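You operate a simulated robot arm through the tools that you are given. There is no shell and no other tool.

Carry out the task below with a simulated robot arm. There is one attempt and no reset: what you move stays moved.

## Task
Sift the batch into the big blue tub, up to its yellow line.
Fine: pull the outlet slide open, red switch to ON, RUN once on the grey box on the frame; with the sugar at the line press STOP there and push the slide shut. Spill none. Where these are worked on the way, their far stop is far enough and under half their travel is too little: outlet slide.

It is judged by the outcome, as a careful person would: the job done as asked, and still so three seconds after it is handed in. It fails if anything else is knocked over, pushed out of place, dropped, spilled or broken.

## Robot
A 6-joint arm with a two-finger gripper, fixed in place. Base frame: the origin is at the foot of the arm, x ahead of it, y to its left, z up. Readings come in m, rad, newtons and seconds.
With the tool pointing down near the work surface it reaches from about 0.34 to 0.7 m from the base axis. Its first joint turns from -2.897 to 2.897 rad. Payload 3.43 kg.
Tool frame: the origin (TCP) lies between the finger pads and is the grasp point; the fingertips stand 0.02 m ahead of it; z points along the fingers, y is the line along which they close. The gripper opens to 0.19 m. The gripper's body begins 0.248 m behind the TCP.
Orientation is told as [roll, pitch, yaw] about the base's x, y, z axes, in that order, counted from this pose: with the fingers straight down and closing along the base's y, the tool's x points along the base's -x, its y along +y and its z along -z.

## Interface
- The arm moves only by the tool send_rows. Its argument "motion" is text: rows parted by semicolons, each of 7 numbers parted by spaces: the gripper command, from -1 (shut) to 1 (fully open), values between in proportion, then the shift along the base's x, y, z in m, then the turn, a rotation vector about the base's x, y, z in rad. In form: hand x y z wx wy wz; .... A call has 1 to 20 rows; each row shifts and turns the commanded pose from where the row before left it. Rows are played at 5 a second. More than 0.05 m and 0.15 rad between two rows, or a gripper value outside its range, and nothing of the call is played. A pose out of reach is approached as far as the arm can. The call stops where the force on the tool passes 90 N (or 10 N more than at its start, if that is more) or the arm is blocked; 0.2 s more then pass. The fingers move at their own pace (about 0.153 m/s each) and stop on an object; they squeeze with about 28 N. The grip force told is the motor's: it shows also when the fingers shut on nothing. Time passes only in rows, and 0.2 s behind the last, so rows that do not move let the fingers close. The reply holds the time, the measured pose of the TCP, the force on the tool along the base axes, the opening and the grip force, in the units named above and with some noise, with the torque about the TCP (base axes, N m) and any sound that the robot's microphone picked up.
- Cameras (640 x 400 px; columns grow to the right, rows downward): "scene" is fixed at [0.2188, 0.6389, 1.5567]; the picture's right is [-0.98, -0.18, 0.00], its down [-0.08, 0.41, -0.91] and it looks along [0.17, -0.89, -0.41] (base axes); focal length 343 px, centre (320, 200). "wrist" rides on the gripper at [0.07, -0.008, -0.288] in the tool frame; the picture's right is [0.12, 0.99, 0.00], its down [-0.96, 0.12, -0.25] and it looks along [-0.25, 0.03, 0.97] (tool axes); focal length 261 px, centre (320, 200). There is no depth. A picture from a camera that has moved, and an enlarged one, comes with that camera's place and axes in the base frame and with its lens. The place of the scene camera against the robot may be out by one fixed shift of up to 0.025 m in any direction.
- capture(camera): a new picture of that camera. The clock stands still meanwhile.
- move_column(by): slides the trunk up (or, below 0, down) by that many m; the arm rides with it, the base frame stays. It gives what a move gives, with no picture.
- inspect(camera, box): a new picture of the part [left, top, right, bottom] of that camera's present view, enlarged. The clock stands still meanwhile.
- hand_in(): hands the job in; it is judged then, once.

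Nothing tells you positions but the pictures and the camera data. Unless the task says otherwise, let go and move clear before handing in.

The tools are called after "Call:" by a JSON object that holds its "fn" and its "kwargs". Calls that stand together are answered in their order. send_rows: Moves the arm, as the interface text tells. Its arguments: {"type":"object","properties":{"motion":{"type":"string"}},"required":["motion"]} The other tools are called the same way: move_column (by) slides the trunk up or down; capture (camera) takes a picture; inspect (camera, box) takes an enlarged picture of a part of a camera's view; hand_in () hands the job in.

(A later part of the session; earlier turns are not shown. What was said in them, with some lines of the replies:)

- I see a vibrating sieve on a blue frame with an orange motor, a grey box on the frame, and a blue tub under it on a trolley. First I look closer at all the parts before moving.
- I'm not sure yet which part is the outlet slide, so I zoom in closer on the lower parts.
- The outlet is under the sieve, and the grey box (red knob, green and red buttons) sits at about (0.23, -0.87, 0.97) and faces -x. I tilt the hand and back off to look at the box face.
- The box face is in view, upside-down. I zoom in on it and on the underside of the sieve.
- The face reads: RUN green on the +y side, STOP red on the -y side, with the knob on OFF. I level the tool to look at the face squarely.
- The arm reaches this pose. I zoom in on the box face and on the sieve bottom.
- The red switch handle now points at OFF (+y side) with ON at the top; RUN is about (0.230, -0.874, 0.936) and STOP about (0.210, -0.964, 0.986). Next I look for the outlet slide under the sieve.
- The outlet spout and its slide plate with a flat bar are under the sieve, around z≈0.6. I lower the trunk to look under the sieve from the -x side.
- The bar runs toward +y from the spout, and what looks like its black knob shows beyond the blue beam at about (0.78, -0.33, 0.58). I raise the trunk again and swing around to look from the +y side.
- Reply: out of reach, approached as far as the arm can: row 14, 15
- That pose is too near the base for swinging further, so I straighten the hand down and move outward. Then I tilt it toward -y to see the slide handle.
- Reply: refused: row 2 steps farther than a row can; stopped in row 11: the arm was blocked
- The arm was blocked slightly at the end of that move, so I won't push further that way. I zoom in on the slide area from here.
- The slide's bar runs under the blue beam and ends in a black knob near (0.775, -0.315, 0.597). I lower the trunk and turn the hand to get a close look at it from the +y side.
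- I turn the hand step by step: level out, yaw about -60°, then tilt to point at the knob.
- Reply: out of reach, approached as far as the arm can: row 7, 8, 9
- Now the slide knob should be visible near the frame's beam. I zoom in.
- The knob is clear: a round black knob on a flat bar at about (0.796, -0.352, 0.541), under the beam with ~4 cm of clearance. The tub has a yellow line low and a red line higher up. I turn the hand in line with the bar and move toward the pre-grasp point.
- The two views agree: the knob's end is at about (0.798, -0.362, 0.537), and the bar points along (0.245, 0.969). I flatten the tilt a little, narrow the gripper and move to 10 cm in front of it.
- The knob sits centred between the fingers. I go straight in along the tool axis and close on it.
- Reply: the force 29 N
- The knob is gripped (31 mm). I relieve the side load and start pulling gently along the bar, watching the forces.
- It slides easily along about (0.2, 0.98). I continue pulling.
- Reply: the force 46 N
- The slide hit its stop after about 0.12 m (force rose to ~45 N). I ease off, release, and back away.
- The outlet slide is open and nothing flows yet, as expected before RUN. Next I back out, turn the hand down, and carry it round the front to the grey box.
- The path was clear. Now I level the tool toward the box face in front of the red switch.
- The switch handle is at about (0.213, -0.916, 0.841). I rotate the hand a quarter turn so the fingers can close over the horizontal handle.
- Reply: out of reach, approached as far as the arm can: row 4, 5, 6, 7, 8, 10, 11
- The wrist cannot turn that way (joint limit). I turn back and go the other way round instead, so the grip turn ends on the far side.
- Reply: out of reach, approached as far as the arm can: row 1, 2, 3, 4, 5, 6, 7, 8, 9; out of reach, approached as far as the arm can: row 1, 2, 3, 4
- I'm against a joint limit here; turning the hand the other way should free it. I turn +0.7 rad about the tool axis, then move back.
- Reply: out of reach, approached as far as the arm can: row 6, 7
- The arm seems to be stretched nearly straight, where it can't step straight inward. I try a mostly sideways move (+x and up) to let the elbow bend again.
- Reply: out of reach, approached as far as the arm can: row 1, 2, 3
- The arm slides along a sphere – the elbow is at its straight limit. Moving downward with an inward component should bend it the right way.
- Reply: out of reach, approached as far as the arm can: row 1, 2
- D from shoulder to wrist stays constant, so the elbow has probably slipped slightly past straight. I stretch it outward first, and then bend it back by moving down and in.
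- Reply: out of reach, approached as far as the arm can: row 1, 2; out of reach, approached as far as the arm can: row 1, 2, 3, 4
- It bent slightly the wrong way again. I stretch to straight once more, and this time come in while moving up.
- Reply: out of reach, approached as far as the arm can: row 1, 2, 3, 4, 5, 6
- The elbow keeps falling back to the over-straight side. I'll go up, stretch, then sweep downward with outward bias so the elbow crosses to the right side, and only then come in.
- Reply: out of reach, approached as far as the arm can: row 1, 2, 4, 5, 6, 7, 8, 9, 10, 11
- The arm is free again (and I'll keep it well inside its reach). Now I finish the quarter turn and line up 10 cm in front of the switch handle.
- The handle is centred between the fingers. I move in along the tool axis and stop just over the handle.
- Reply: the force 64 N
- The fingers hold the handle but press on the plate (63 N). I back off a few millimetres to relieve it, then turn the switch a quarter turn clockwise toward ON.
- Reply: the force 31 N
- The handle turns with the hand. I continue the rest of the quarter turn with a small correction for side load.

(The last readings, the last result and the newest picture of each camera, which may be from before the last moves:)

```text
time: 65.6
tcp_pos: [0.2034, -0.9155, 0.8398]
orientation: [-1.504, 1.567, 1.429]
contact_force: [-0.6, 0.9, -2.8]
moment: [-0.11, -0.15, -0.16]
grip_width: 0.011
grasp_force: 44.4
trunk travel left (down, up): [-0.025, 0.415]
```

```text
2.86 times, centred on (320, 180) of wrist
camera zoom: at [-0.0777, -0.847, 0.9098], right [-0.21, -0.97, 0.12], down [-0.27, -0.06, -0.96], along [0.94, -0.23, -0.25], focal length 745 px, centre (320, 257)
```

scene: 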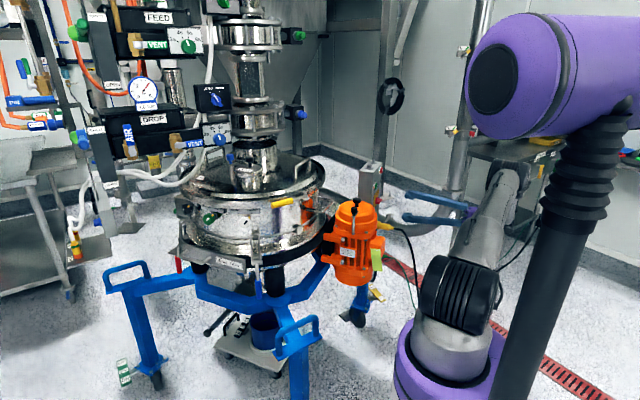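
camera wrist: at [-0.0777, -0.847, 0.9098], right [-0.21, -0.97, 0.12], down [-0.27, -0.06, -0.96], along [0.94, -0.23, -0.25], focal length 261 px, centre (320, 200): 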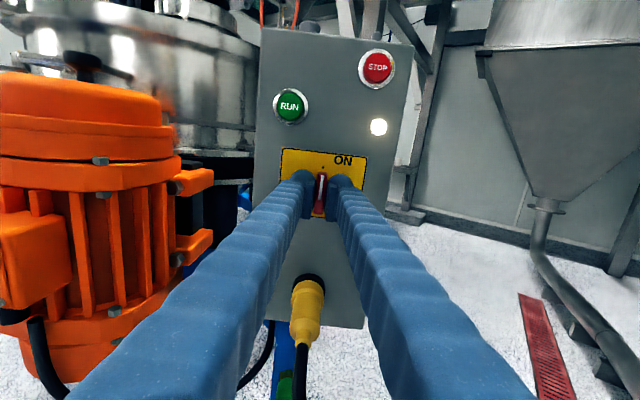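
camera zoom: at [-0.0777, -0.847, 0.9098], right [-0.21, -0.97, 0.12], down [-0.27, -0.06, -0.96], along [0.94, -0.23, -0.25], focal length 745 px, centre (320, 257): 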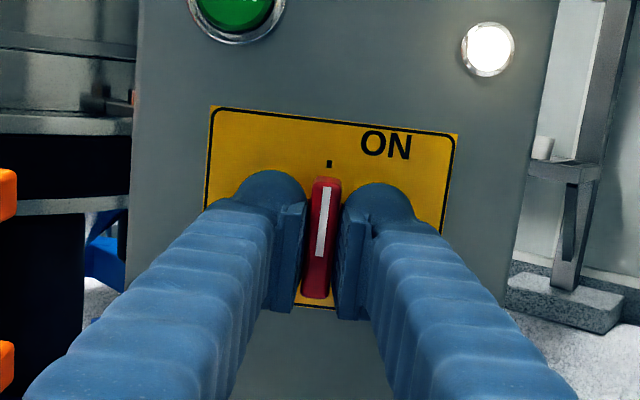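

The switch is ON (white line up at ON, lamp lit). I release it, back off, close the fingers, and check the tub view before pressing RUN.

Call:
{"fn": "send_rows", "kwargs": {"motion": "-0.3 0 0 0 0 0 0; -0.3 0 0 0 0 0 0; -0.3 -0.0245 0.0051 0 0 0 0; -0.3 -0.0245 0.0051 0 0 0 0; -1 -0.0245 0.0051 0 0 0 0; -1 0 0 0 0 0 0; -1 0 0 0 0 0 0"}}

Call:
{"fn": "capture", "kwargs": {"camera": "wrist"}}

Call:
{"fn": "inspect", "kwargs": {"camera": "scene", "box": [215, 260, 315, 350]}}

Call:
{"fn": "inspect", "kwargs": {"camera": "scene", "box": [245, 305, 290, 335]}}

```text
time: 67.2
tcp_pos: [0.1286, -0.901, 0.8412]
orientation: [-1.886, 1.569, 1.049]
contact_force: [0.2, 0.0, 0.2]
moment: [-0.01, -0.01, -0.01]
grip_width: 0.0
grasp_force: 28.1
trunk travel left (down, up): [-0.025, 0.415]
```

```text
taken
camera wrist: at [-0.1521, -0.8328, 0.9104], right [-0.21, -0.97, 0.12], down [-0.27, -0.06, -0.96], along [0.94, -0.23, -0.25], focal length 261 px, centre (320, 200)
```

wrist: 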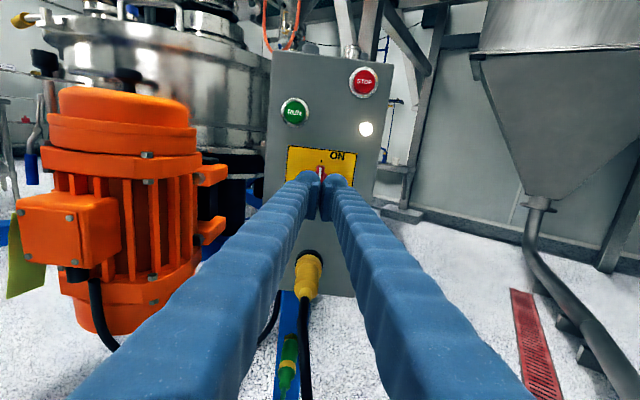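

```text
4.44 times, centred on (265, 305) of scene
camera zoom: at [0.2188, 0.6389, 1.5567], right [-0.98, -0.18, 0.0], down [-0.08, 0.41, -0.91], along [0.17, -0.89, -0.41], focal length 1523 px, centre (564, -267)
```

zoom: 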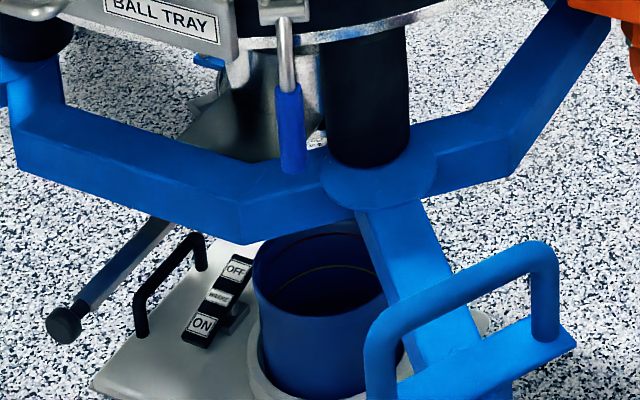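

```text
13.33 times, centred on (268, 320) of scene
camera zoom: at [0.2188, 0.6389, 1.5567], right [-0.98, -0.18, 0.0], down [-0.08, 0.41, -0.91], along [0.17, -0.89, -0.41], focal length 4569 px, centre (1020, -1400)
```

zoom: 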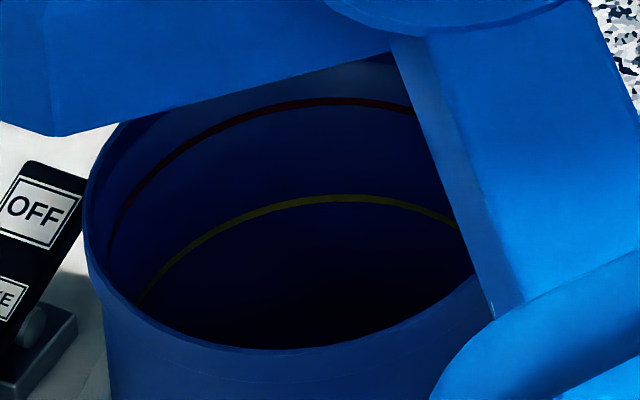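

The tub's yellow line is clearly visible from the scene camera, and the tub sits under the outlet. I move in front of RUN with closed fingers.

Call:
{"fn": "send_rows", "kwargs": {"motion": "-1 0 0.017 0.047 0 0 0; -1 0 0.017 0.0465 0 0 0; -1 0.0315 0 0 0 0 0; -1 0.0315 0 0 0 0 0; -1 0 0 0 0 0 0"}}

Call:
{"fn": "capture", "kwargs": {"camera": "wrist"}}

Call:
{"fn": "inspect", "kwargs": {"camera": "wrist", "box": [250, 60, 420, 220]}}

Call:
{"fn": "inspect", "kwargs": {"camera": "scene", "box": [340, 140, 420, 210]}}

```text
time: 68.4
tcp_pos: [0.193, -0.8653, 0.9328]
orientation: [-1.629, 1.57, 1.305]
contact_force: [-0.7, 0.0, -0.7]
moment: [0.0, -0.03, -0.01]
grip_width: 0.0
grasp_force: 27.9
trunk travel left (down, up): [-0.025, 0.415]
```

```text
taken
camera wrist: at [-0.0873, -0.7969, 1.0021], right [-0.21, -0.97, 0.12], down [-0.27, -0.06, -0.96], along [0.94, -0.23, -0.25], focal length 261 px, centre (320, 200)
```

wrist: 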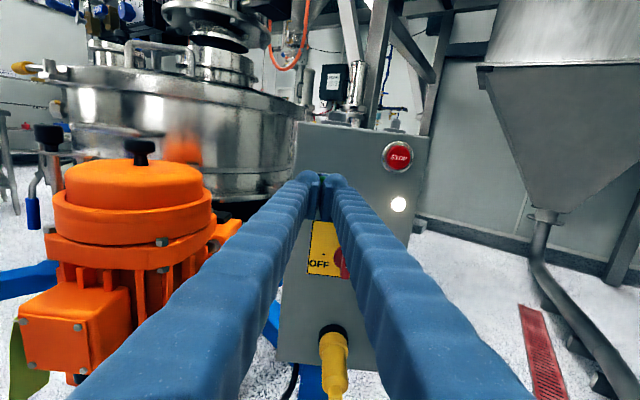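

```text
2.50 times, centred on (335, 140) of wrist
camera zoom: at [-0.0873, -0.7969, 1.0021], right [-0.21, -0.97, 0.12], down [-0.27, -0.06, -0.96], along [0.94, -0.23, -0.25], focal length 652 px, centre (282, 350)
```

zoom: 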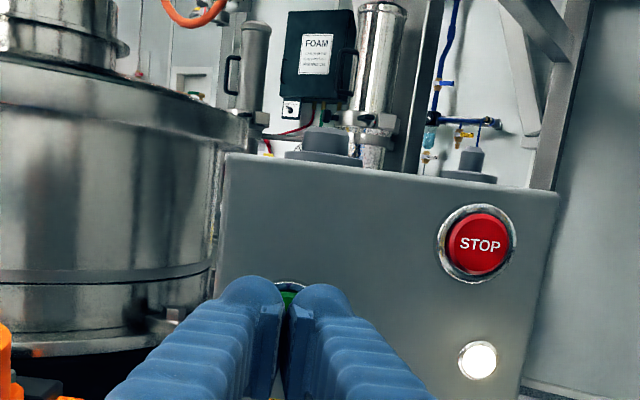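

```text
5.71 times, centred on (380, 175) of scene
camera zoom: at [0.2188, 0.6389, 1.5567], right [-0.98, -0.18, 0.0], down [-0.08, 0.41, -0.91], along [0.17, -0.89, -0.41], focal length 1958 px, centre (-23, 343)
```

zoom: 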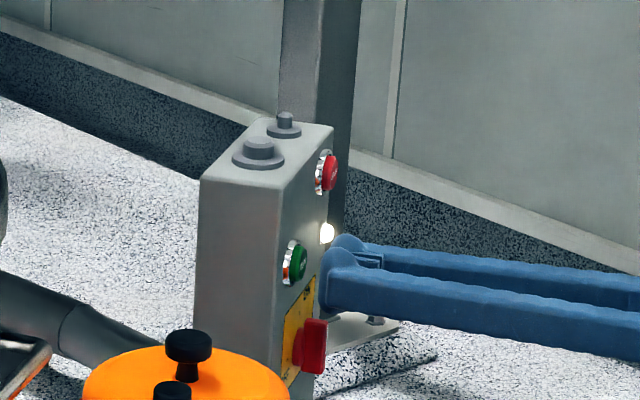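

Aligned with RUN. I press it now, carefully, and check force and sound.

Call:
{"fn": "send_rows", "kwargs": {"motion": "-1 0.0196 -0.0051 0.003 0 0 0; -1 0.0059 -0.0012 0 0 0 0; -1 0.0059 -0.0012 0 0 0 0"}}

Call:
{"fn": "inspect", "kwargs": {"camera": "scene", "box": [340, 140, 420, 210]}}

Call:
{"fn": "inspect", "kwargs": {"camera": "scene", "box": [245, 305, 290, 335]}}

```text
time: 69.2
tcp_pos: [0.2196, -0.8726, 0.935]
orientation: [-2.056, 1.566, 0.874]
contact_force: [-40.9, 23.5, -7.9]
moment: [0.04, 0.19, -0.1]
grip_width: 0.0061
grasp_force: 34.6
trunk travel left (down, up): [-0.025, 0.415]
heard: click
```

```text
5.71 times, centred on (380, 175) of scene
camera zoom: at [0.2188, 0.6389, 1.5567], right [-0.98, -0.18, 0.0], down [-0.08, 0.41, -0.91], along [0.17, -0.89, -0.41], focal length 1958 px, centre (-23, 343)
```

zoom: 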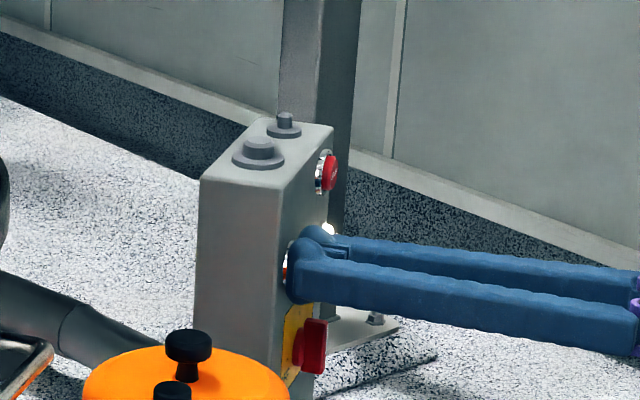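

```text
13.33 times, centred on (268, 320) of scene
camera zoom: at [0.2188, 0.6389, 1.5567], right [-0.98, -0.18, 0.0], down [-0.08, 0.41, -0.91], along [0.17, -0.89, -0.41], focal length 4569 px, centre (1020, -1400)
```

zoom: 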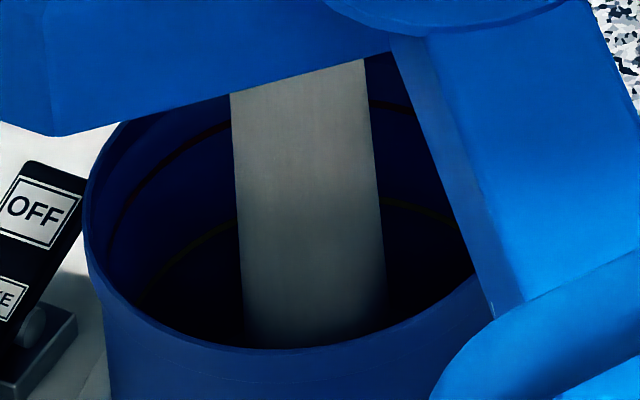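

RUN clicked and sugar is pouring cleanly into the middle of the tub. I move straight to STOP and watch the level.

Call:
{"fn": "send_rows", "kwargs": {"motion": "-1 -0.044 0.009 0 0 0 0; -1 -0.0026 -0.0309 0.017 0 0 0; -1 -0.0026 -0.0309 0.017 0 0 0; -1 -0.0026 -0.0309 0.017 0 0 0"}}

Call:
{"fn": "inspect", "kwargs": {"camera": "scene", "box": [245, 305, 290, 335]}}

Call:
{"fn": "inspect", "kwargs": {"camera": "scene", "box": [340, 140, 420, 210]}}

Call:
{"fn": "inspect", "kwargs": {"camera": "wrist", "box": [230, 60, 430, 220]}}

```text
time: 70.2
tcp_pos: [0.1712, -0.9582, 0.9859]
orientation: [-1.976, 1.57, 0.958]
contact_force: [-0.1, 0.1, 0.3]
moment: [-0.03, 0.01, -0.03]
grip_width: 0.0001
grasp_force: 34.9
trunk travel left (down, up): [-0.025, 0.415]
```

```text
13.33 times, centred on (268, 320) of scene
camera zoom: at [0.2188, 0.6389, 1.5567], right [-0.98, -0.18, 0.0], down [-0.08, 0.41, -0.91], along [0.17, -0.89, -0.41], focal length 4569 px, centre (1020, -1400)
```

zoom: 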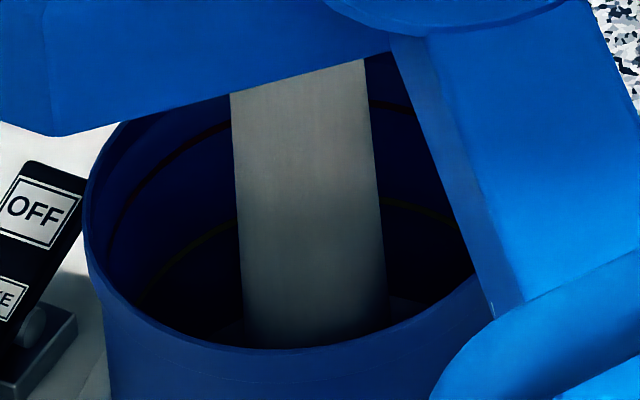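

```text
5.71 times, centred on (380, 175) of scene
camera zoom: at [0.2188, 0.6389, 1.5567], right [-0.98, -0.18, 0.0], down [-0.08, 0.41, -0.91], along [0.17, -0.89, -0.41], focal length 1958 px, centre (-23, 343)
```

zoom: 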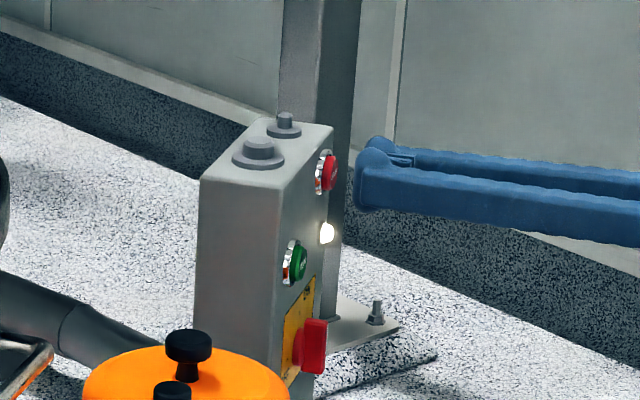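

```text
2.50 times, centred on (330, 140) of wrist
camera zoom: at [-0.1096, -0.8907, 1.0569], right [-0.21, -0.97, 0.12], down [-0.26, -0.06, -0.96], along [0.94, -0.23, -0.24], focal length 652 px, centre (295, 350)
```

zoom: 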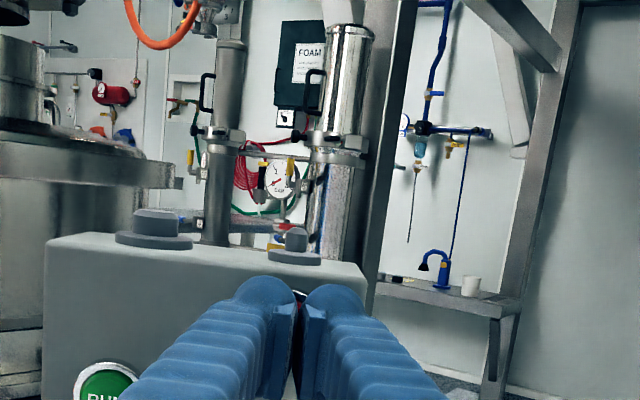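

I'm lined up with STOP. I creep a bit closer (about 1 cm clear) while waiting, and check the level.

Call:
{"fn": "send_rows", "kwargs": {"motion": "-1 0.0137 -0.0029 0 0 0 0; -1 0 0 0 0 0 0; -1 0 0 0 0 0 0"}}

Call:
{"fn": "inspect", "kwargs": {"camera": "scene", "box": [245, 305, 290, 335]}}

Call:
{"fn": "inspect", "kwargs": {"camera": "scene", "box": [340, 140, 420, 210]}}

```text
time: 71.0
tcp_pos: [0.1847, -0.961, 0.9871]
orientation: [-1.842, 1.569, 1.092]
contact_force: [0.1, -0.5, -0.9]
moment: [0.01, 0.02, -0.03]
grip_width: 0.0
grasp_force: 34.0
trunk travel left (down, up): [-0.025, 0.415]
```

```text
13.33 times, centred on (268, 320) of scene
camera zoom: at [0.2188, 0.6389, 1.5567], right [-0.98, -0.18, 0.0], down [-0.08, 0.41, -0.91], along [0.17, -0.89, -0.41], focal length 4569 px, centre (1020, -1400)
```

zoom: 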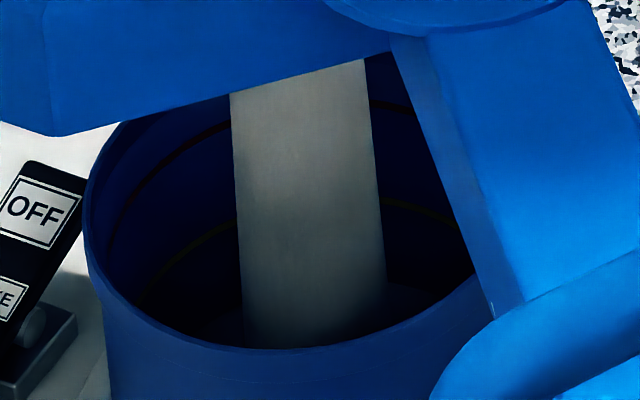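

```text
5.71 times, centred on (380, 175) of scene
camera zoom: at [0.2188, 0.6389, 1.5567], right [-0.98, -0.18, 0.0], down [-0.08, 0.41, -0.91], along [0.17, -0.89, -0.41], focal length 1958 px, centre (-23, 343)
```

zoom: 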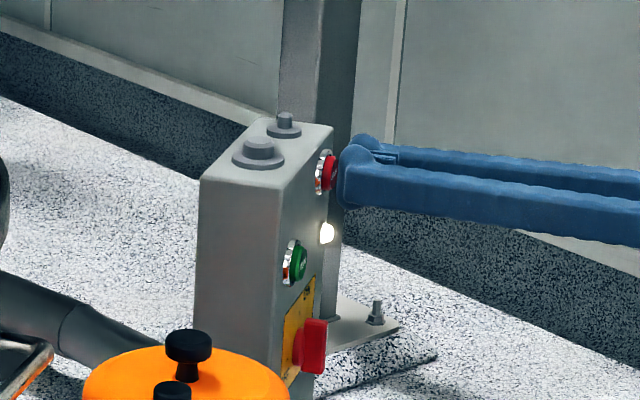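

Call:
{"fn": "send_rows", "kwargs": {"motion": "-1 0 0 0 0 0 0; -1 0 0 0 0 0 0; -1 0 0 0 0 0 0; -1 0 0 0 0 0 0; -1 0 0 0 0 0 0"}}

Call:
{"fn": "inspect", "kwargs": {"camera": "scene", "box": [245, 305, 290, 335]}}

```text
time: 72.2
tcp_pos: [0.1839, -0.961, 0.989]
orientation: [-1.835, 1.569, 1.097]
contact_force: [0.6, -0.8, 0.0]
moment: [-0.01, 0.01, -0.01]
grip_width: 0.0
grasp_force: 34.5
trunk travel left (down, up): [-0.025, 0.415]
```

```text
13.33 times, centred on (268, 320) of scene
camera zoom: at [0.2188, 0.6389, 1.5567], right [-0.98, -0.18, 0.0], down [-0.08, 0.41, -0.91], along [0.17, -0.89, -0.41], focal length 4569 px, centre (1020, -1400)
```

zoom: 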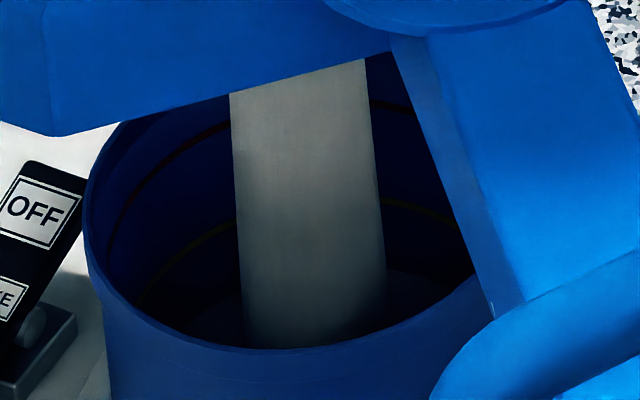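

Call:
{"fn": "inspect", "kwargs": {"camera": "scene", "box": [252, 312, 284, 332]}}

Call:
{"fn": "send_rows", "kwargs": {"motion": "-1 0 0 0 0 0 0; -1 0 0 0 0 0 0; -1 0 0 0 0 0 0; -1 0 0 0 0 0 0"}}

Call:
{"fn": "inspect", "kwargs": {"camera": "scene", "box": [252, 312, 284, 332]}}

```text
16.00 times, centred on (268, 322) of scene
camera zoom: at [0.2188, 0.6389, 1.5567], right [-0.98, -0.18, 0.0], down [-0.08, 0.41, -0.91], along [0.17, -0.89, -0.41], focal length 5483 px, centre (1152, -1752)
```

zoom: 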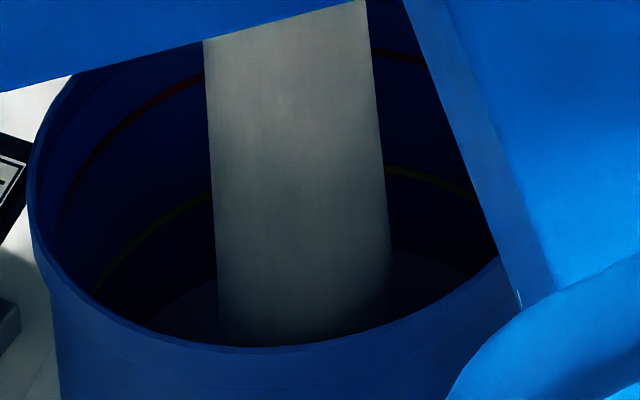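

```text
time: 73.2
tcp_pos: [0.1848, -0.9608, 0.9877]
orientation: [-1.831, 1.569, 1.101]
contact_force: [0.2, -0.4, -0.3]
moment: [-0.01, 0.03, -0.01]
grip_width: 0.0
grasp_force: 34.2
trunk travel left (down, up): [-0.025, 0.415]
```

```text
16.00 times, centred on (268, 322) of scene
camera zoom: at [0.2188, 0.6389, 1.5567], right [-0.98, -0.18, 0.0], down [-0.08, 0.41, -0.91], along [0.17, -0.89, -0.41], focal length 5483 px, centre (1152, -1752)
```

zoom: 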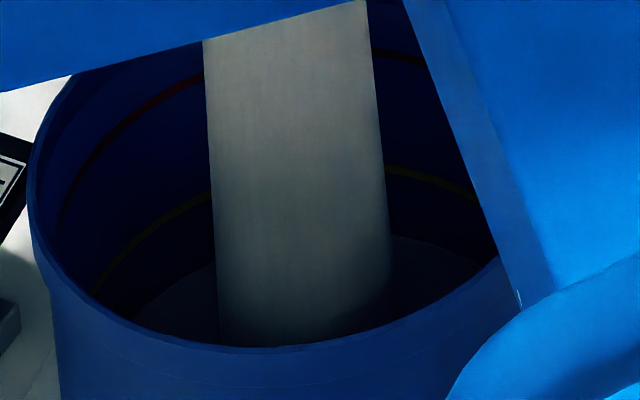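

The surface rises about 15 px/s in this view with ~65 px to go. I wait about 2 seconds and check again.

Call:
{"fn": "send_rows", "kwargs": {"motion": "-1 0 0 0 0 0 0; -1 0 0 0 0 0 0; -1 0 0 0 0 0 0; -1 0 0 0 0 0 0; -1 0 0 0 0 0 0; -1 0 0 0 0 0 0; -1 0 0 0 0 0 0; -1 0 0 0 0 0 0; -1 0 0 0 0 0 0"}}

Call:
{"fn": "inspect", "kwargs": {"camera": "scene", "box": [252, 312, 284, 332]}}

```text
time: 75.2
tcp_pos: [0.1843, -0.9604, 0.9878]
orientation: [-1.836, 1.568, 1.097]
contact_force: [-0.4, 0.0, 0.8]
moment: [-0.01, 0.03, 0.0]
grip_width: 0.0
grasp_force: 34.3
trunk travel left (down, up): [-0.025, 0.415]
```

```text
16.00 times, centred on (268, 322) of scene
camera zoom: at [0.2188, 0.6389, 1.5567], right [-0.98, -0.18, 0.0], down [-0.08, 0.41, -0.91], along [0.17, -0.89, -0.41], focal length 5483 px, centre (1152, -1752)
```

zoom: 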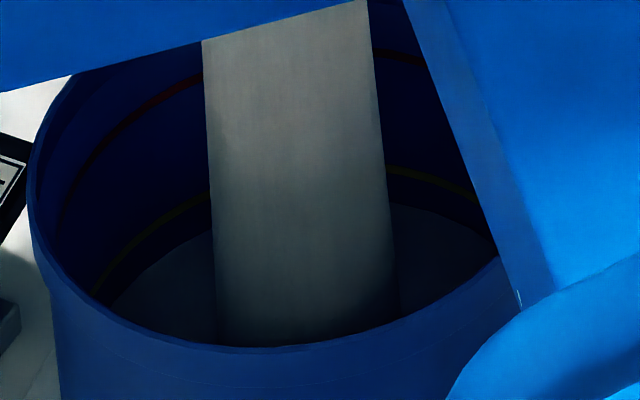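

Call:
{"fn": "send_rows", "kwargs": {"motion": "-1 0 0 0 0 0 0; -1 0 0 0 0 0 0; -1 0 0 0 0 0 0; -1 0 0 0 0 0 0"}}

Call:
{"fn": "inspect", "kwargs": {"camera": "scene", "box": [252, 312, 284, 332]}}

Call:
{"fn": "inspect", "kwargs": {"camera": "scene", "box": [268, 314, 280, 326]}}

```text
time: 76.2
tcp_pos: [0.1849, -0.9601, 0.9882]
orientation: [-1.836, 1.571, 1.098]
contact_force: [0.0, -0.5, -0.9]
moment: [0.03, 0.04, 0.0]
grip_width: 0.0001
grasp_force: 34.6
trunk travel left (down, up): [-0.025, 0.415]
```

```text
16.00 times, centred on (268, 322) of scene
camera zoom: at [0.2188, 0.6389, 1.5567], right [-0.98, -0.18, 0.0], down [-0.08, 0.41, -0.91], along [0.17, -0.89, -0.41], focal length 5483 px, centre (1152, -1752)
```

zoom: 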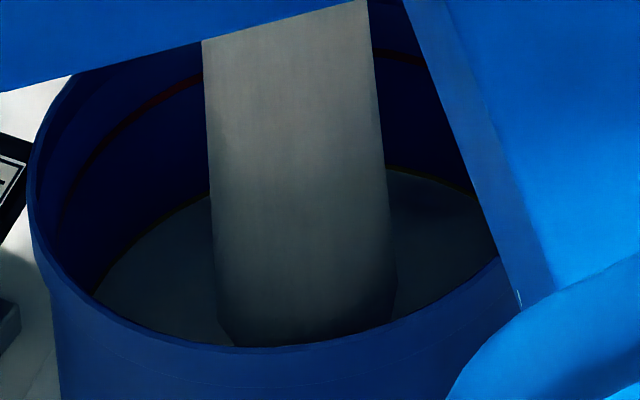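

```text
16.00 times, centred on (274, 320) of scene
camera zoom: at [0.2188, 0.6389, 1.5567], right [-0.98, -0.18, 0.0], down [-0.08, 0.41, -0.91], along [0.17, -0.89, -0.41], focal length 5483 px, centre (1056, -1720)
```

zoom: 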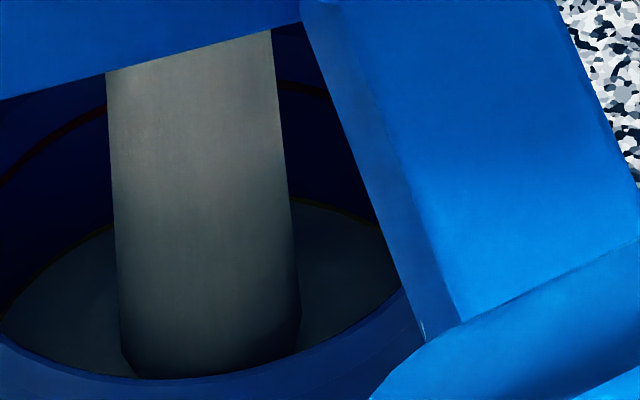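

The sugar is at the line – press STOP now.

Call:
{"fn": "send_rows", "kwargs": {"motion": "-1 0.0235 -0.0049 0 0 0 0"}}

Call:
{"fn": "inspect", "kwargs": {"camera": "scene", "box": [252, 312, 284, 332]}}

```text
time: 76.6
tcp_pos: [0.1978, -0.9644, 0.9881]
orientation: [-2.515, 1.566, 0.413]
contact_force: [-41.3, 18.4, -2.4]
moment: [0.52, 0.12, -0.12]
grip_width: 0.0063
grasp_force: 34.5
trunk travel left (down, up): [-0.025, 0.415]
heard: click
```

```text
16.00 times, centred on (268, 322) of scene
camera zoom: at [0.2188, 0.6389, 1.5567], right [-0.98, -0.18, 0.0], down [-0.08, 0.41, -0.91], along [0.17, -0.89, -0.41], focal length 5483 px, centre (1152, -1752)
```

zoom: 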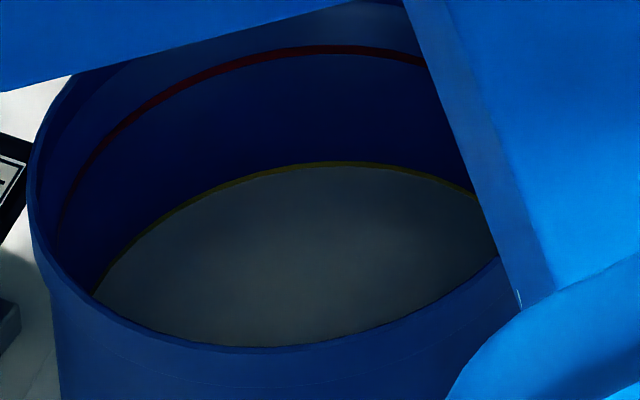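

STOP clicked, the flow has ceased, and the sugar is right at the yellow line. I back off and unroll the wrist for the way back to the slide.

Call:
{"fn": "send_rows", "kwargs": {"motion": "-1 -0.0345 0.0072 0 0 0 0; -1 -0.0345 0.0072 0 0 0 0; -1 -0.02 0.012 -0.007 -0.1398 0.0292 0; -1 -0.008 0.012 -0.007 -0.1398 0.0292 0; -1 -0.008 0.012 -0.007 -0.1398 0.0292 0; -1 -0.008 0.012 -0.007 -0.1398 0.0292 0; -1 -0.008 0.012 -0.007 -0.1398 0.0292 0; -1 -0.008 0.012 -0.007 -0.1398 0.0292 0; -1 -0.008 0.012 -0.007 -0.1398 0.0292 0; -1 -0.008 0.012 -0.007 -0.1398 0.0292 0; -1 -0.008 0.012 -0.007 -0.1398 0.0292 0; -1 -0.008 0.012 -0.007 -0.1398 0.0292 0; -1 -0.008 0.012 -0.007 -0.1398 0.0292 0; -1 0 0 0 0 0 0"}}

Call:
{"fn": "capture", "kwargs": {"camera": "wrist"}}

Call:
{"fn": "capture", "kwargs": {"camera": "scene"}}

```text
time: 79.6
tcp_pos: [0.0403, -0.8189, 0.9111]
orientation: [1.575, 0.001, -1.775]
contact_force: [-0.6, 0.3, 0.3]
moment: [-0.01, -0.01, 0.02]
grip_width: 0.0
grasp_force: 34.3
trunk travel left (down, up): [-0.025, 0.415]
```

```text
taken
camera wrist: at [-0.2279, -0.691, 0.9005], right [0.02, 0.12, 0.99], down [-0.44, -0.89, 0.11], along [0.9, -0.44, 0.03], focal length 261 px, centre (320, 200)
```

wrist: 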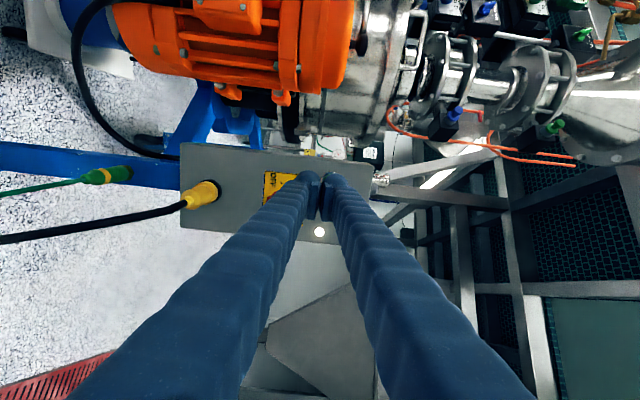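

```text
taken
```

scene: 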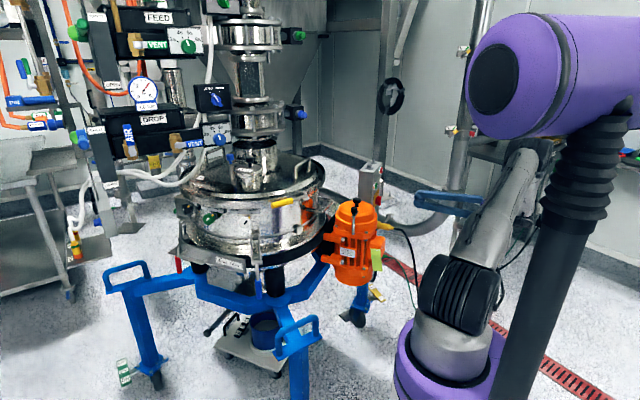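

Call:
{"fn": "send_rows", "kwargs": {"motion": "-1 -0.0018 0.0025 -0.0035 -0.1398 0.0292 0; -1 -0.0018 0.0025 -0.0035 -0.1398 0.0292 0; -1 -0.0018 0.0025 -0.0035 -0.1398 0.0292 0; -1 -0.0018 0.0025 -0.0035 -0.1398 0.0292 0; -1 -0.0018 0.0025 -0.0035 -0.1398 0.0292 0; -1 -0.0018 0.0025 -0.0035 -0.1398 0.0292 0; -1 -0.0018 0.0025 -0.0035 -0.1398 0.0292 0; -1 -0.0018 0.0025 -0.0035 -0.1398 0.0292 0; -1 -0.0018 0.0025 -0.0035 -0.1398 0.0292 0; -1 -0.0018 0.0025 -0.0035 -0.1398 0.0292 0; -1 -0.0018 0.0025 -0.0035 -0.1398 0.0292 0; -1 0 0 0 0 0 0"}}

Call:
{"fn": "inspect", "kwargs": {"camera": "scene", "box": [252, 312, 284, 332]}}

```text
time: 82.2
tcp_pos: [0.019, -0.7922, 0.8722]
orientation: [-1.654, -1.571, 1.452]
contact_force: [-0.4, -0.2, -0.1]
moment: [0.0, 0.0, -0.01]
grip_width: 0.0
grasp_force: 33.7
trunk travel left (down, up): [-0.025, 0.415]
```

```text
16.00 times, centred on (268, 322) of scene
camera zoom: at [0.2188, 0.6389, 1.5567], right [-0.98, -0.18, 0.0], down [-0.08, 0.41, -0.91], along [0.17, -0.89, -0.41], focal length 5483 px, centre (1152, -1752)
```

zoom: 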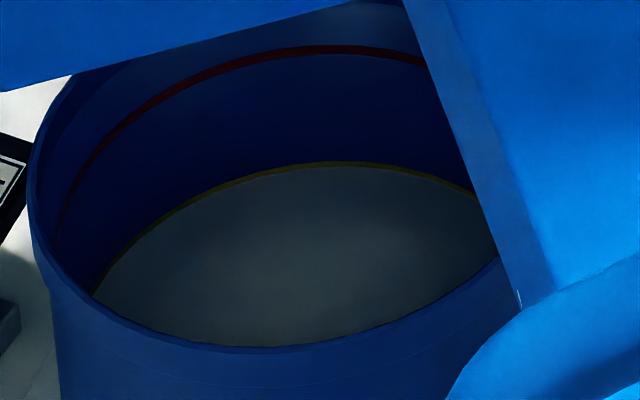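

The level is stable. I retrace the path: tilt the hand down and move round the front.

Call:
{"fn": "send_rows", "kwargs": {"motion": "-1 0.011 0.034 0.003 0.0297 0.1467 0; -1 0.011 0.034 0.003 0.0297 0.1467 0; -1 0.011 0.034 0.003 0.0297 0.1467 0; -1 0.011 0.033 0.003 0.0297 0.1467 0; -1 0.011 0.033 0.003 0.0297 0.1467 0; -1 0.011 0.03 0.003 0.0297 0.1467 0; -1 0.011 0.03 0.003 0.0297 0.1467 0; -1 0.011 0.03 0.003 0.0297 0.1467 0; -1 0.011 0.03 0.003 0.0297 0.1467 0; -1 0.011 0.03 0.003 0.0297 0.1467 0; -1 0 0 0 0 0 0"}}

Call:
{"fn": "capture", "kwargs": {"camera": "wrist"}}

```text
time: 84.6
tcp_pos: [0.1297, -0.4729, 0.9019]
orientation: [-0.003, -0.071, -0.201]
contact_force: [0.2, -0.1, 0.0]
moment: [-0.06, 0.11, -0.01]
grip_width: 0.0002
grasp_force: 34.3
trunk travel left (down, up): [-0.025, 0.415]
```

```text
taken
camera wrist: at [0.0388, -0.4612, 1.1842], right [0.08, 1.0, -0.01], down [0.95, -0.07, 0.32], along [0.31, -0.04, -0.95], focal length 261 px, centre (320, 200)
```

wrist: 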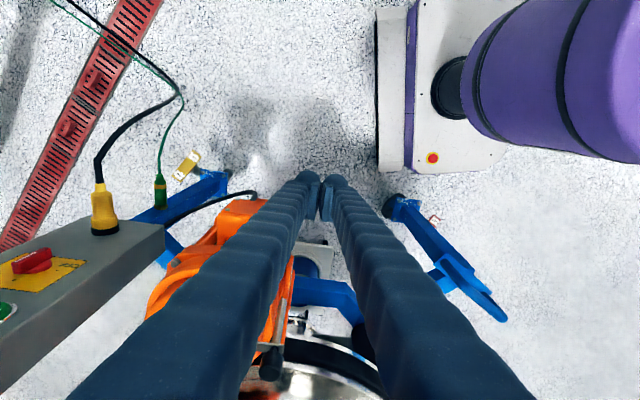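

Back on the known path. Now the swing to the +y side, reversing the earlier move.

Call:
{"fn": "send_rows", "kwargs": {"motion": "-1 0.038 0.029 0 0 0 -0.07; -1 0.038 0.029 0 0 0 -0.07; -1 0.038 0.029 0 0 0 -0.07; -1 0.038 0.029 0 0 0 -0.07; -1 0.038 0.029 0 0 0 -0.07; -1 0.038 0.029 0 0 0 -0.07; -1 0.038 0.029 0 0 0 -0.07; -1 0.038 0.029 -0.003 0 0 -0.07; -1 0.038 0.029 -0.003 0 0 -0.07; -1 0.038 0.029 -0.003 0 0 -0.07; -1 0.038 0.029 -0.003 0 0 -0.07; -1 0.038 0.029 -0.003 0 0 -0.07; -1 0.038 0.029 -0.003 0 0 -0.07; -1 0.038 0.029 -0.003 0 0 -0.07; -1 0 0 0 0 0 0"}}

Call:
{"fn": "capture", "kwargs": {"camera": "wrist"}}

Call:
{"fn": "capture", "kwargs": {"camera": "scene"}}

```text
time: 87.8
tcp_pos: [0.664, -0.0656, 0.88]
orientation: [-0.004, -0.072, -1.181]
contact_force: [-0.1, 0.3, -0.5]
moment: [-0.04, 0.09, 0.0]
grip_width: 0.0
grasp_force: 33.8
trunk travel left (down, up): [-0.025, 0.415]
```

```text
taken
camera wrist: at [0.6218, 0.0164, 1.1617], right [0.87, 0.49, -0.01], down [0.47, -0.83, 0.32], along [0.14, -0.28, -0.95], focal length 261 px, centre (320, 200)
```

wrist: 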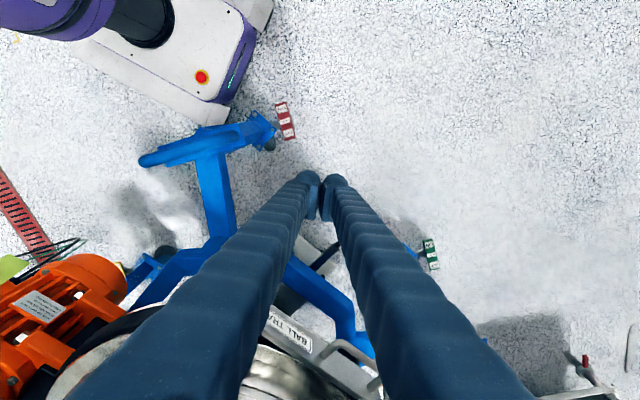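

```text
taken
```

scene: 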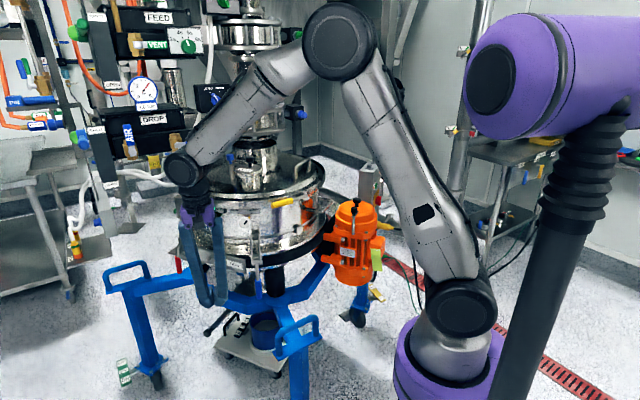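

Call:
{"fn": "send_rows", "kwargs": {"motion": "-0.1 0 0 -0.01 0 0 -0.13; -0.1 0 0 -0.02 0 0 -0.13; -0.1 0.015 0 -0.03 -0.139 -0.015 0; -0.1 0.015 0 -0.03 -0.139 -0.015 0; -0.1 0.015 0 -0.03 -0.139 -0.015 0; -0.1 0.015 0 -0.03 -0.139 -0.015 0; -0.1 0.015 0 -0.03 -0.139 -0.015 0; -0.1 0.02 -0.02 -0.035 -0.139 -0.015 0; -0.1 0.02 -0.02 -0.035 -0.139 -0.015 0; -0.1 0.02 -0.02 -0.035 -0.139 -0.015 0; -0.1 0.02 -0.02 -0.035 -0.139 -0.015 0; -0.1 0 0 0 0 0 0"}}

Call:
{"fn": "capture", "kwargs": {"camera": "wrist"}}

Call:
{"fn": "inspect", "kwargs": {"camera": "wrist", "box": [220, 80, 420, 240]}}

```text
time: 90.4
tcp_pos: [0.8165, -0.1483, 0.5612]
orientation: [-0.093, -1.33, -1.367]
contact_force: [-0.8, 0.3, 0.2]
moment: [-0.05, 0.05, -0.02]
grip_width: 0.0854
grasp_force: 0.0
trunk travel left (down, up): [-0.025, 0.415]
```

```text
taken
camera wrist: at [0.7736, 0.1453, 0.5602], right [0.98, 0.14, -0.14], down [0.14, 0.03, 0.99], along [0.14, -0.99, 0.01], focal length 261 px, centre (320, 200)
```

wrist: 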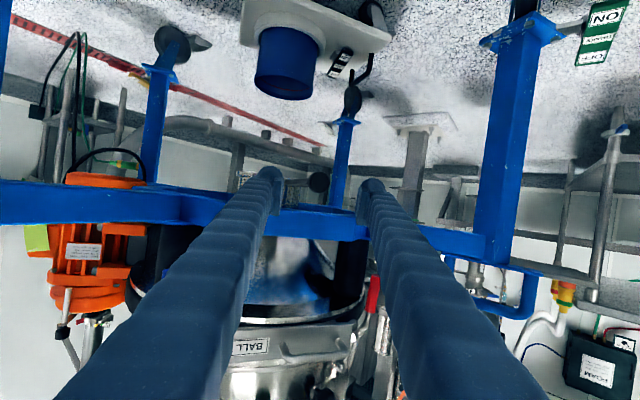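

```text
2.50 times, centred on (320, 160) of wrist
camera zoom: at [0.7736, 0.1453, 0.5602], right [0.98, 0.14, -0.14], down [0.14, 0.03, 0.99], along [0.14, -0.99, 0.01], focal length 652 px, centre (320, 300)
```

zoom: 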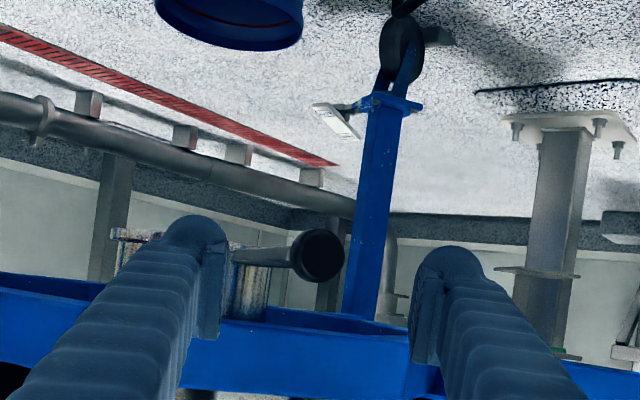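

Same pose as after opening the slide. I go in on the knob, grip it, and push the slide shut.

Call:
{"fn": "send_rows", "kwargs": {"motion": "-0.1 0.0024 -0.0241 -0.006 0 0 0; -0.1 0.0024 -0.0241 -0.006 0 0 0; -0.1 0.0024 -0.0241 -0.006 0 0 0; -0.1 0.0024 -0.0245 -0.006 0 0 0; -0.1 0 0 0 0 0 0; -1 0 0 0 0 0 0; -1 0 0 0 0 0 0; -1 0 0 0 0 0 0"}}

Call:
{"fn": "inspect", "kwargs": {"camera": "wrist", "box": [220, 80, 420, 240]}}

```text
time: 92.2
tcp_pos: [0.8258, -0.2463, 0.5366]
orientation: [-0.099, -1.33, -1.365]
contact_force: [-16.2, -0.7, -1.3]
moment: [-0.09, 0.01, -0.01]
grip_width: 0.0307
grasp_force: 44.9
trunk travel left (down, up): [-0.025, 0.415]
```

```text
2.50 times, centred on (320, 160) of wrist
camera zoom: at [0.7831, 0.0483, 0.5359], right [0.98, 0.14, -0.14], down [0.14, 0.03, 0.99], along [0.14, -0.99, 0.01], focal length 652 px, centre (320, 300)
```

zoom: 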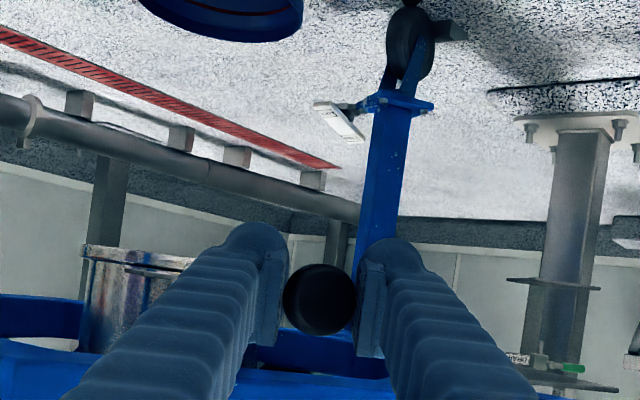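

Call:
{"fn": "send_rows", "kwargs": {"motion": "-1 -0.0055 -0.0195 0 0 0 0; -1 -0.0043 -0.0195 0 0 0 0; -1 -0.0043 -0.0195 0 0 0 0; -1 -0.0043 -0.0195 0 0 0 0; -1 -0.0043 -0.0195 0 0 0 0; -1 0 0 0 0 0 0"}}

```text
time: 93.6
tcp_pos: [0.804, -0.342, 0.5362]
orientation: [-0.096, -1.331, -1.369]
contact_force: [-31.8, 7.7, 1.6]
moment: [-0.28, -0.08, 0.1]
grip_width: 0.0305
grasp_force: 44.7
trunk travel left (down, up): [-0.025, 0.415]
```

Call:
{"fn": "send_rows", "kwargs": {"motion": "-1 -0.0055 -0.012 0 0 0 0; -1 -0.0025 -0.012 0 0 0 0; -1 -0.0006 -0.003 0 0 0 0; -1 0 0 0 0 0 0"}}

Call:
{"fn": "inspect", "kwargs": {"camera": "wrist", "box": [220, 80, 420, 240]}}

```text
time: 94.6
tcp_pos: [0.7986, -0.3662, 0.5361]
orientation: [-0.092, -1.33, -1.366]
contact_force: [-9.3, 41.4, -2.6]
moment: [0.0, 0.03, -0.13]
grip_width: 0.0309
grasp_force: 45.4
trunk travel left (down, up): [-0.025, 0.415]
```

```text
2.50 times, centred on (320, 160) of wrist
camera zoom: at [0.7548, -0.0725, 0.5359], right [0.98, 0.14, -0.14], down [0.13, 0.03, 0.99], along [0.15, -0.99, 0.01], focal length 652 px, centre (320, 300)
```

zoom: 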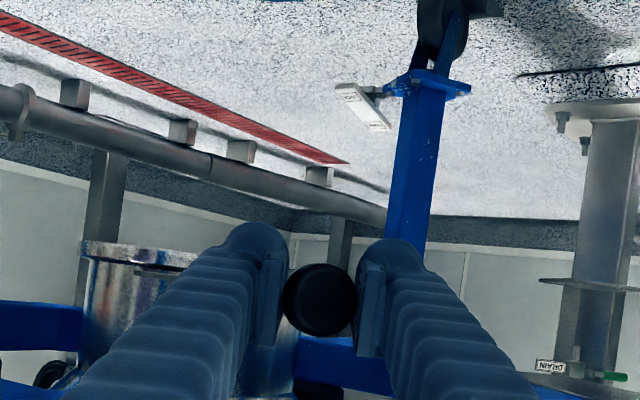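

The slide is at its shut stop (41 N, same place as at the start). I release and back away.

Call:
{"fn": "send_rows", "kwargs": {"motion": "-0.1 0 0 0 0 0 0; -0.1 0 0 0 0 0 0; -0.1 0 0 0 0 0 0; -0.1 -0.0024 0.0241 0.006 0 0 0; -0.1 -0.0024 0.0241 0.006 0 0 0; -0.1 -0.0024 0.0241 0.006 0 0 0; -0.1 -0.0024 0.0241 0.006 0 0 0; -0.1 -0.0024 0.0241 0.006 0 0 0; -0.1 -0.0024 0.0241 0.006 0 0 0; -0.1 -0.0024 0.0241 0.006 0 0 0; -0.1 -0.0024 0.0241 0.006 0 0 0; -0.1 -0.0024 0.0241 0.006 0 0 0; -0.1 0 0 0 0 0 0"}}

Call:
{"fn": "capture", "kwargs": {"camera": "wrist"}}

Call:
{"fn": "inspect", "kwargs": {"camera": "wrist", "box": [220, 80, 420, 240]}}

```text
time: 97.4
tcp_pos: [0.7739, -0.1508, 0.5918]
orientation: [-0.096, -1.329, -1.366]
contact_force: [-0.1, 0.0, 1.3]
moment: [0.03, 0.02, -0.02]
grip_width: 0.0856
grasp_force: 0.0
trunk travel left (down, up): [-0.025, 0.415]
```

```text
taken
camera wrist: at [0.7314, 0.1427, 0.5912], right [0.98, 0.14, -0.14], down [0.14, 0.03, 0.99], along [0.14, -0.99, 0.01], focal length 261 px, centre (320, 200)
```

wrist: 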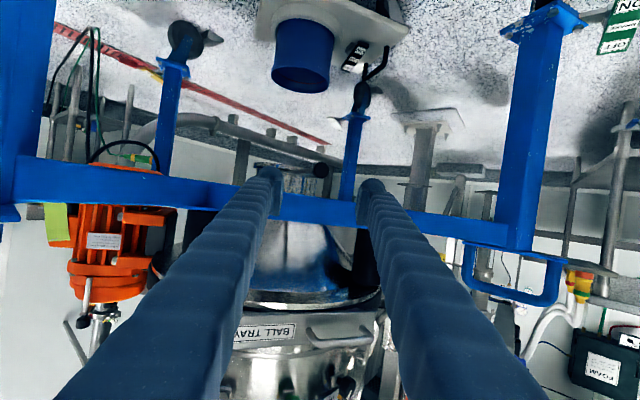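

```text
2.50 times, centred on (320, 160) of wrist
camera zoom: at [0.7314, 0.1427, 0.5912], right [0.98, 0.14, -0.14], down [0.14, 0.03, 0.99], along [0.14, -0.99, 0.01], focal length 652 px, centre (320, 300)
```

zoom: 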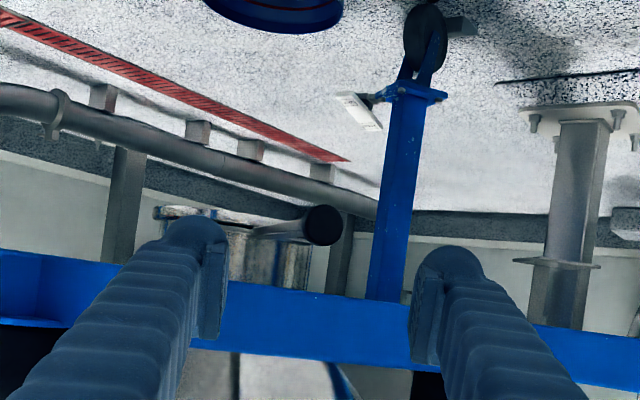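

The knob is back at its original place, so the slide is shut. I lift the hand clear and inspect everything once more.

Call:
{"fn": "send_rows", "kwargs": {"motion": "-0.1 -0.012 0.02 0.035 0.139 0.015 0; -0.1 -0.012 0.02 0.035 0.139 0.015 0; -0.1 -0.012 0.02 0.035 0.139 0.015 0; -0.1 -0.012 0.015 0.035 0.139 0.015 0; -0.1 -0.01 0 0.03 0.139 0.015 0; -0.1 -0.01 0 0.03 0.139 0.015 0; -0.1 -0.01 0 0.03 0.139 0.015 0; -0.1 -0.01 0 0.03 0.139 0.015 0; -0.1 -0.01 0 0.03 0.139 0.015 0; -0.1 0 0 0 0 0 0"}}

Call:
{"fn": "capture", "kwargs": {"camera": "scene"}}

Call:
{"fn": "inspect", "kwargs": {"camera": "scene", "box": [252, 312, 284, 332]}}

Call:
{"fn": "inspect", "kwargs": {"camera": "scene", "box": [200, 260, 320, 380]}}

Call:
{"fn": "inspect", "kwargs": {"camera": "scene", "box": [340, 140, 420, 210]}}

Call:
{"fn": "capture", "kwargs": {"camera": "wrist"}}

```text
time: 99.6
tcp_pos: [0.6747, -0.0784, 0.8814]
orientation: [-0.001, -0.072, -1.44]
contact_force: [-0.8, 0.2, 0.8]
moment: [0.13, -0.05, 0.01]
grip_width: 0.0855
grasp_force: 0.0
trunk travel left (down, up): [-0.025, 0.415]
```

```text
taken
```

scene: 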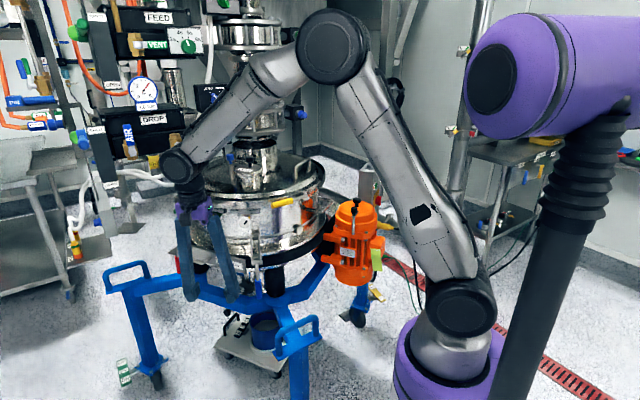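

```text
16.00 times, centred on (268, 322) of scene
camera zoom: at [0.2188, 0.6389, 1.5567], right [-0.98, -0.18, 0.0], down [-0.08, 0.41, -0.91], along [0.17, -0.89, -0.41], focal length 5483 px, centre (1152, -1752)
```

zoom: 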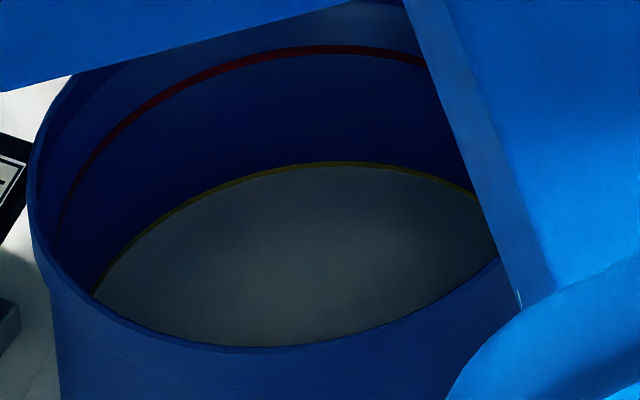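

```text
3.33 times, centred on (260, 320) of scene
camera zoom: at [0.2188, 0.6389, 1.5567], right [-0.98, -0.18, 0.0], down [-0.08, 0.41, -0.91], along [0.17, -0.89, -0.41], focal length 1142 px, centre (520, -200)
```

zoom: 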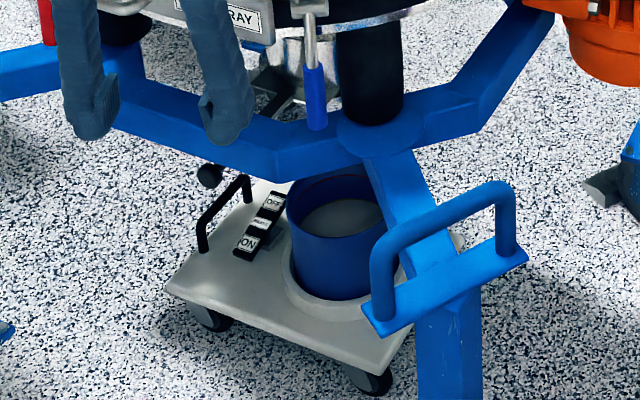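

```text
5.71 times, centred on (380, 175) of scene
camera zoom: at [0.2188, 0.6389, 1.5567], right [-0.98, -0.18, 0.0], down [-0.08, 0.41, -0.91], along [0.17, -0.89, -0.41], focal length 1958 px, centre (-23, 343)
```

zoom: 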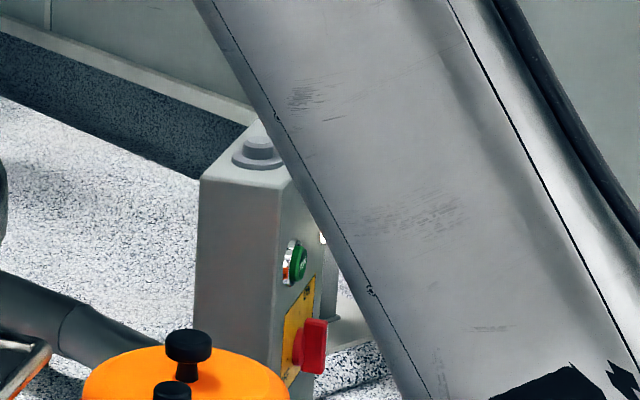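

```text
taken
camera wrist: at [0.6554, 0.0107, 1.1635], right [0.97, 0.25, -0.01], down [0.24, -0.92, 0.32], along [0.07, -0.31, -0.95], focal length 261 px, centre (320, 200)
```

wrist: 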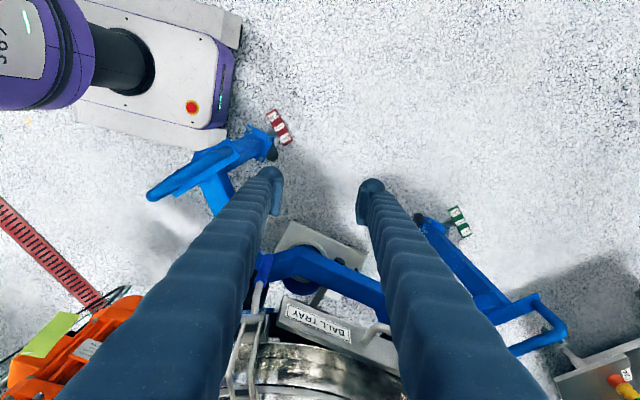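

The sugar sits at the yellow line with no spill, the flow is stopped, the slide is shut and the hand is clear. The red switch is still at ON, as asked, so I hand the job in.

Call:
{"fn": "hand_in", "kwargs": {}}

```text
The job is handed in.
```

The big blue tub is filled to its yellow line, and I saw no sugar spilled in the last pictures. I've handed the job in; no result came back with it.

- **Outlet slide:** I pulled it open to its far stop, about 12 cm. At the end I pushed it shut, back to where it started.
- **Red switch:** I turned it to ON and the lamp lit. I left it ON because you didn't ask for it to be turned off.
- **RUN and STOP:** I pressed each once and heard the click. The flow stopped right at STOP and the level has not moved since.

On the way to the switch the arm got stuck at full stretch for a few seconds, before any sugar was flowing. I worked it free without touching anything. At the end the gripper was open and clear of the machine.
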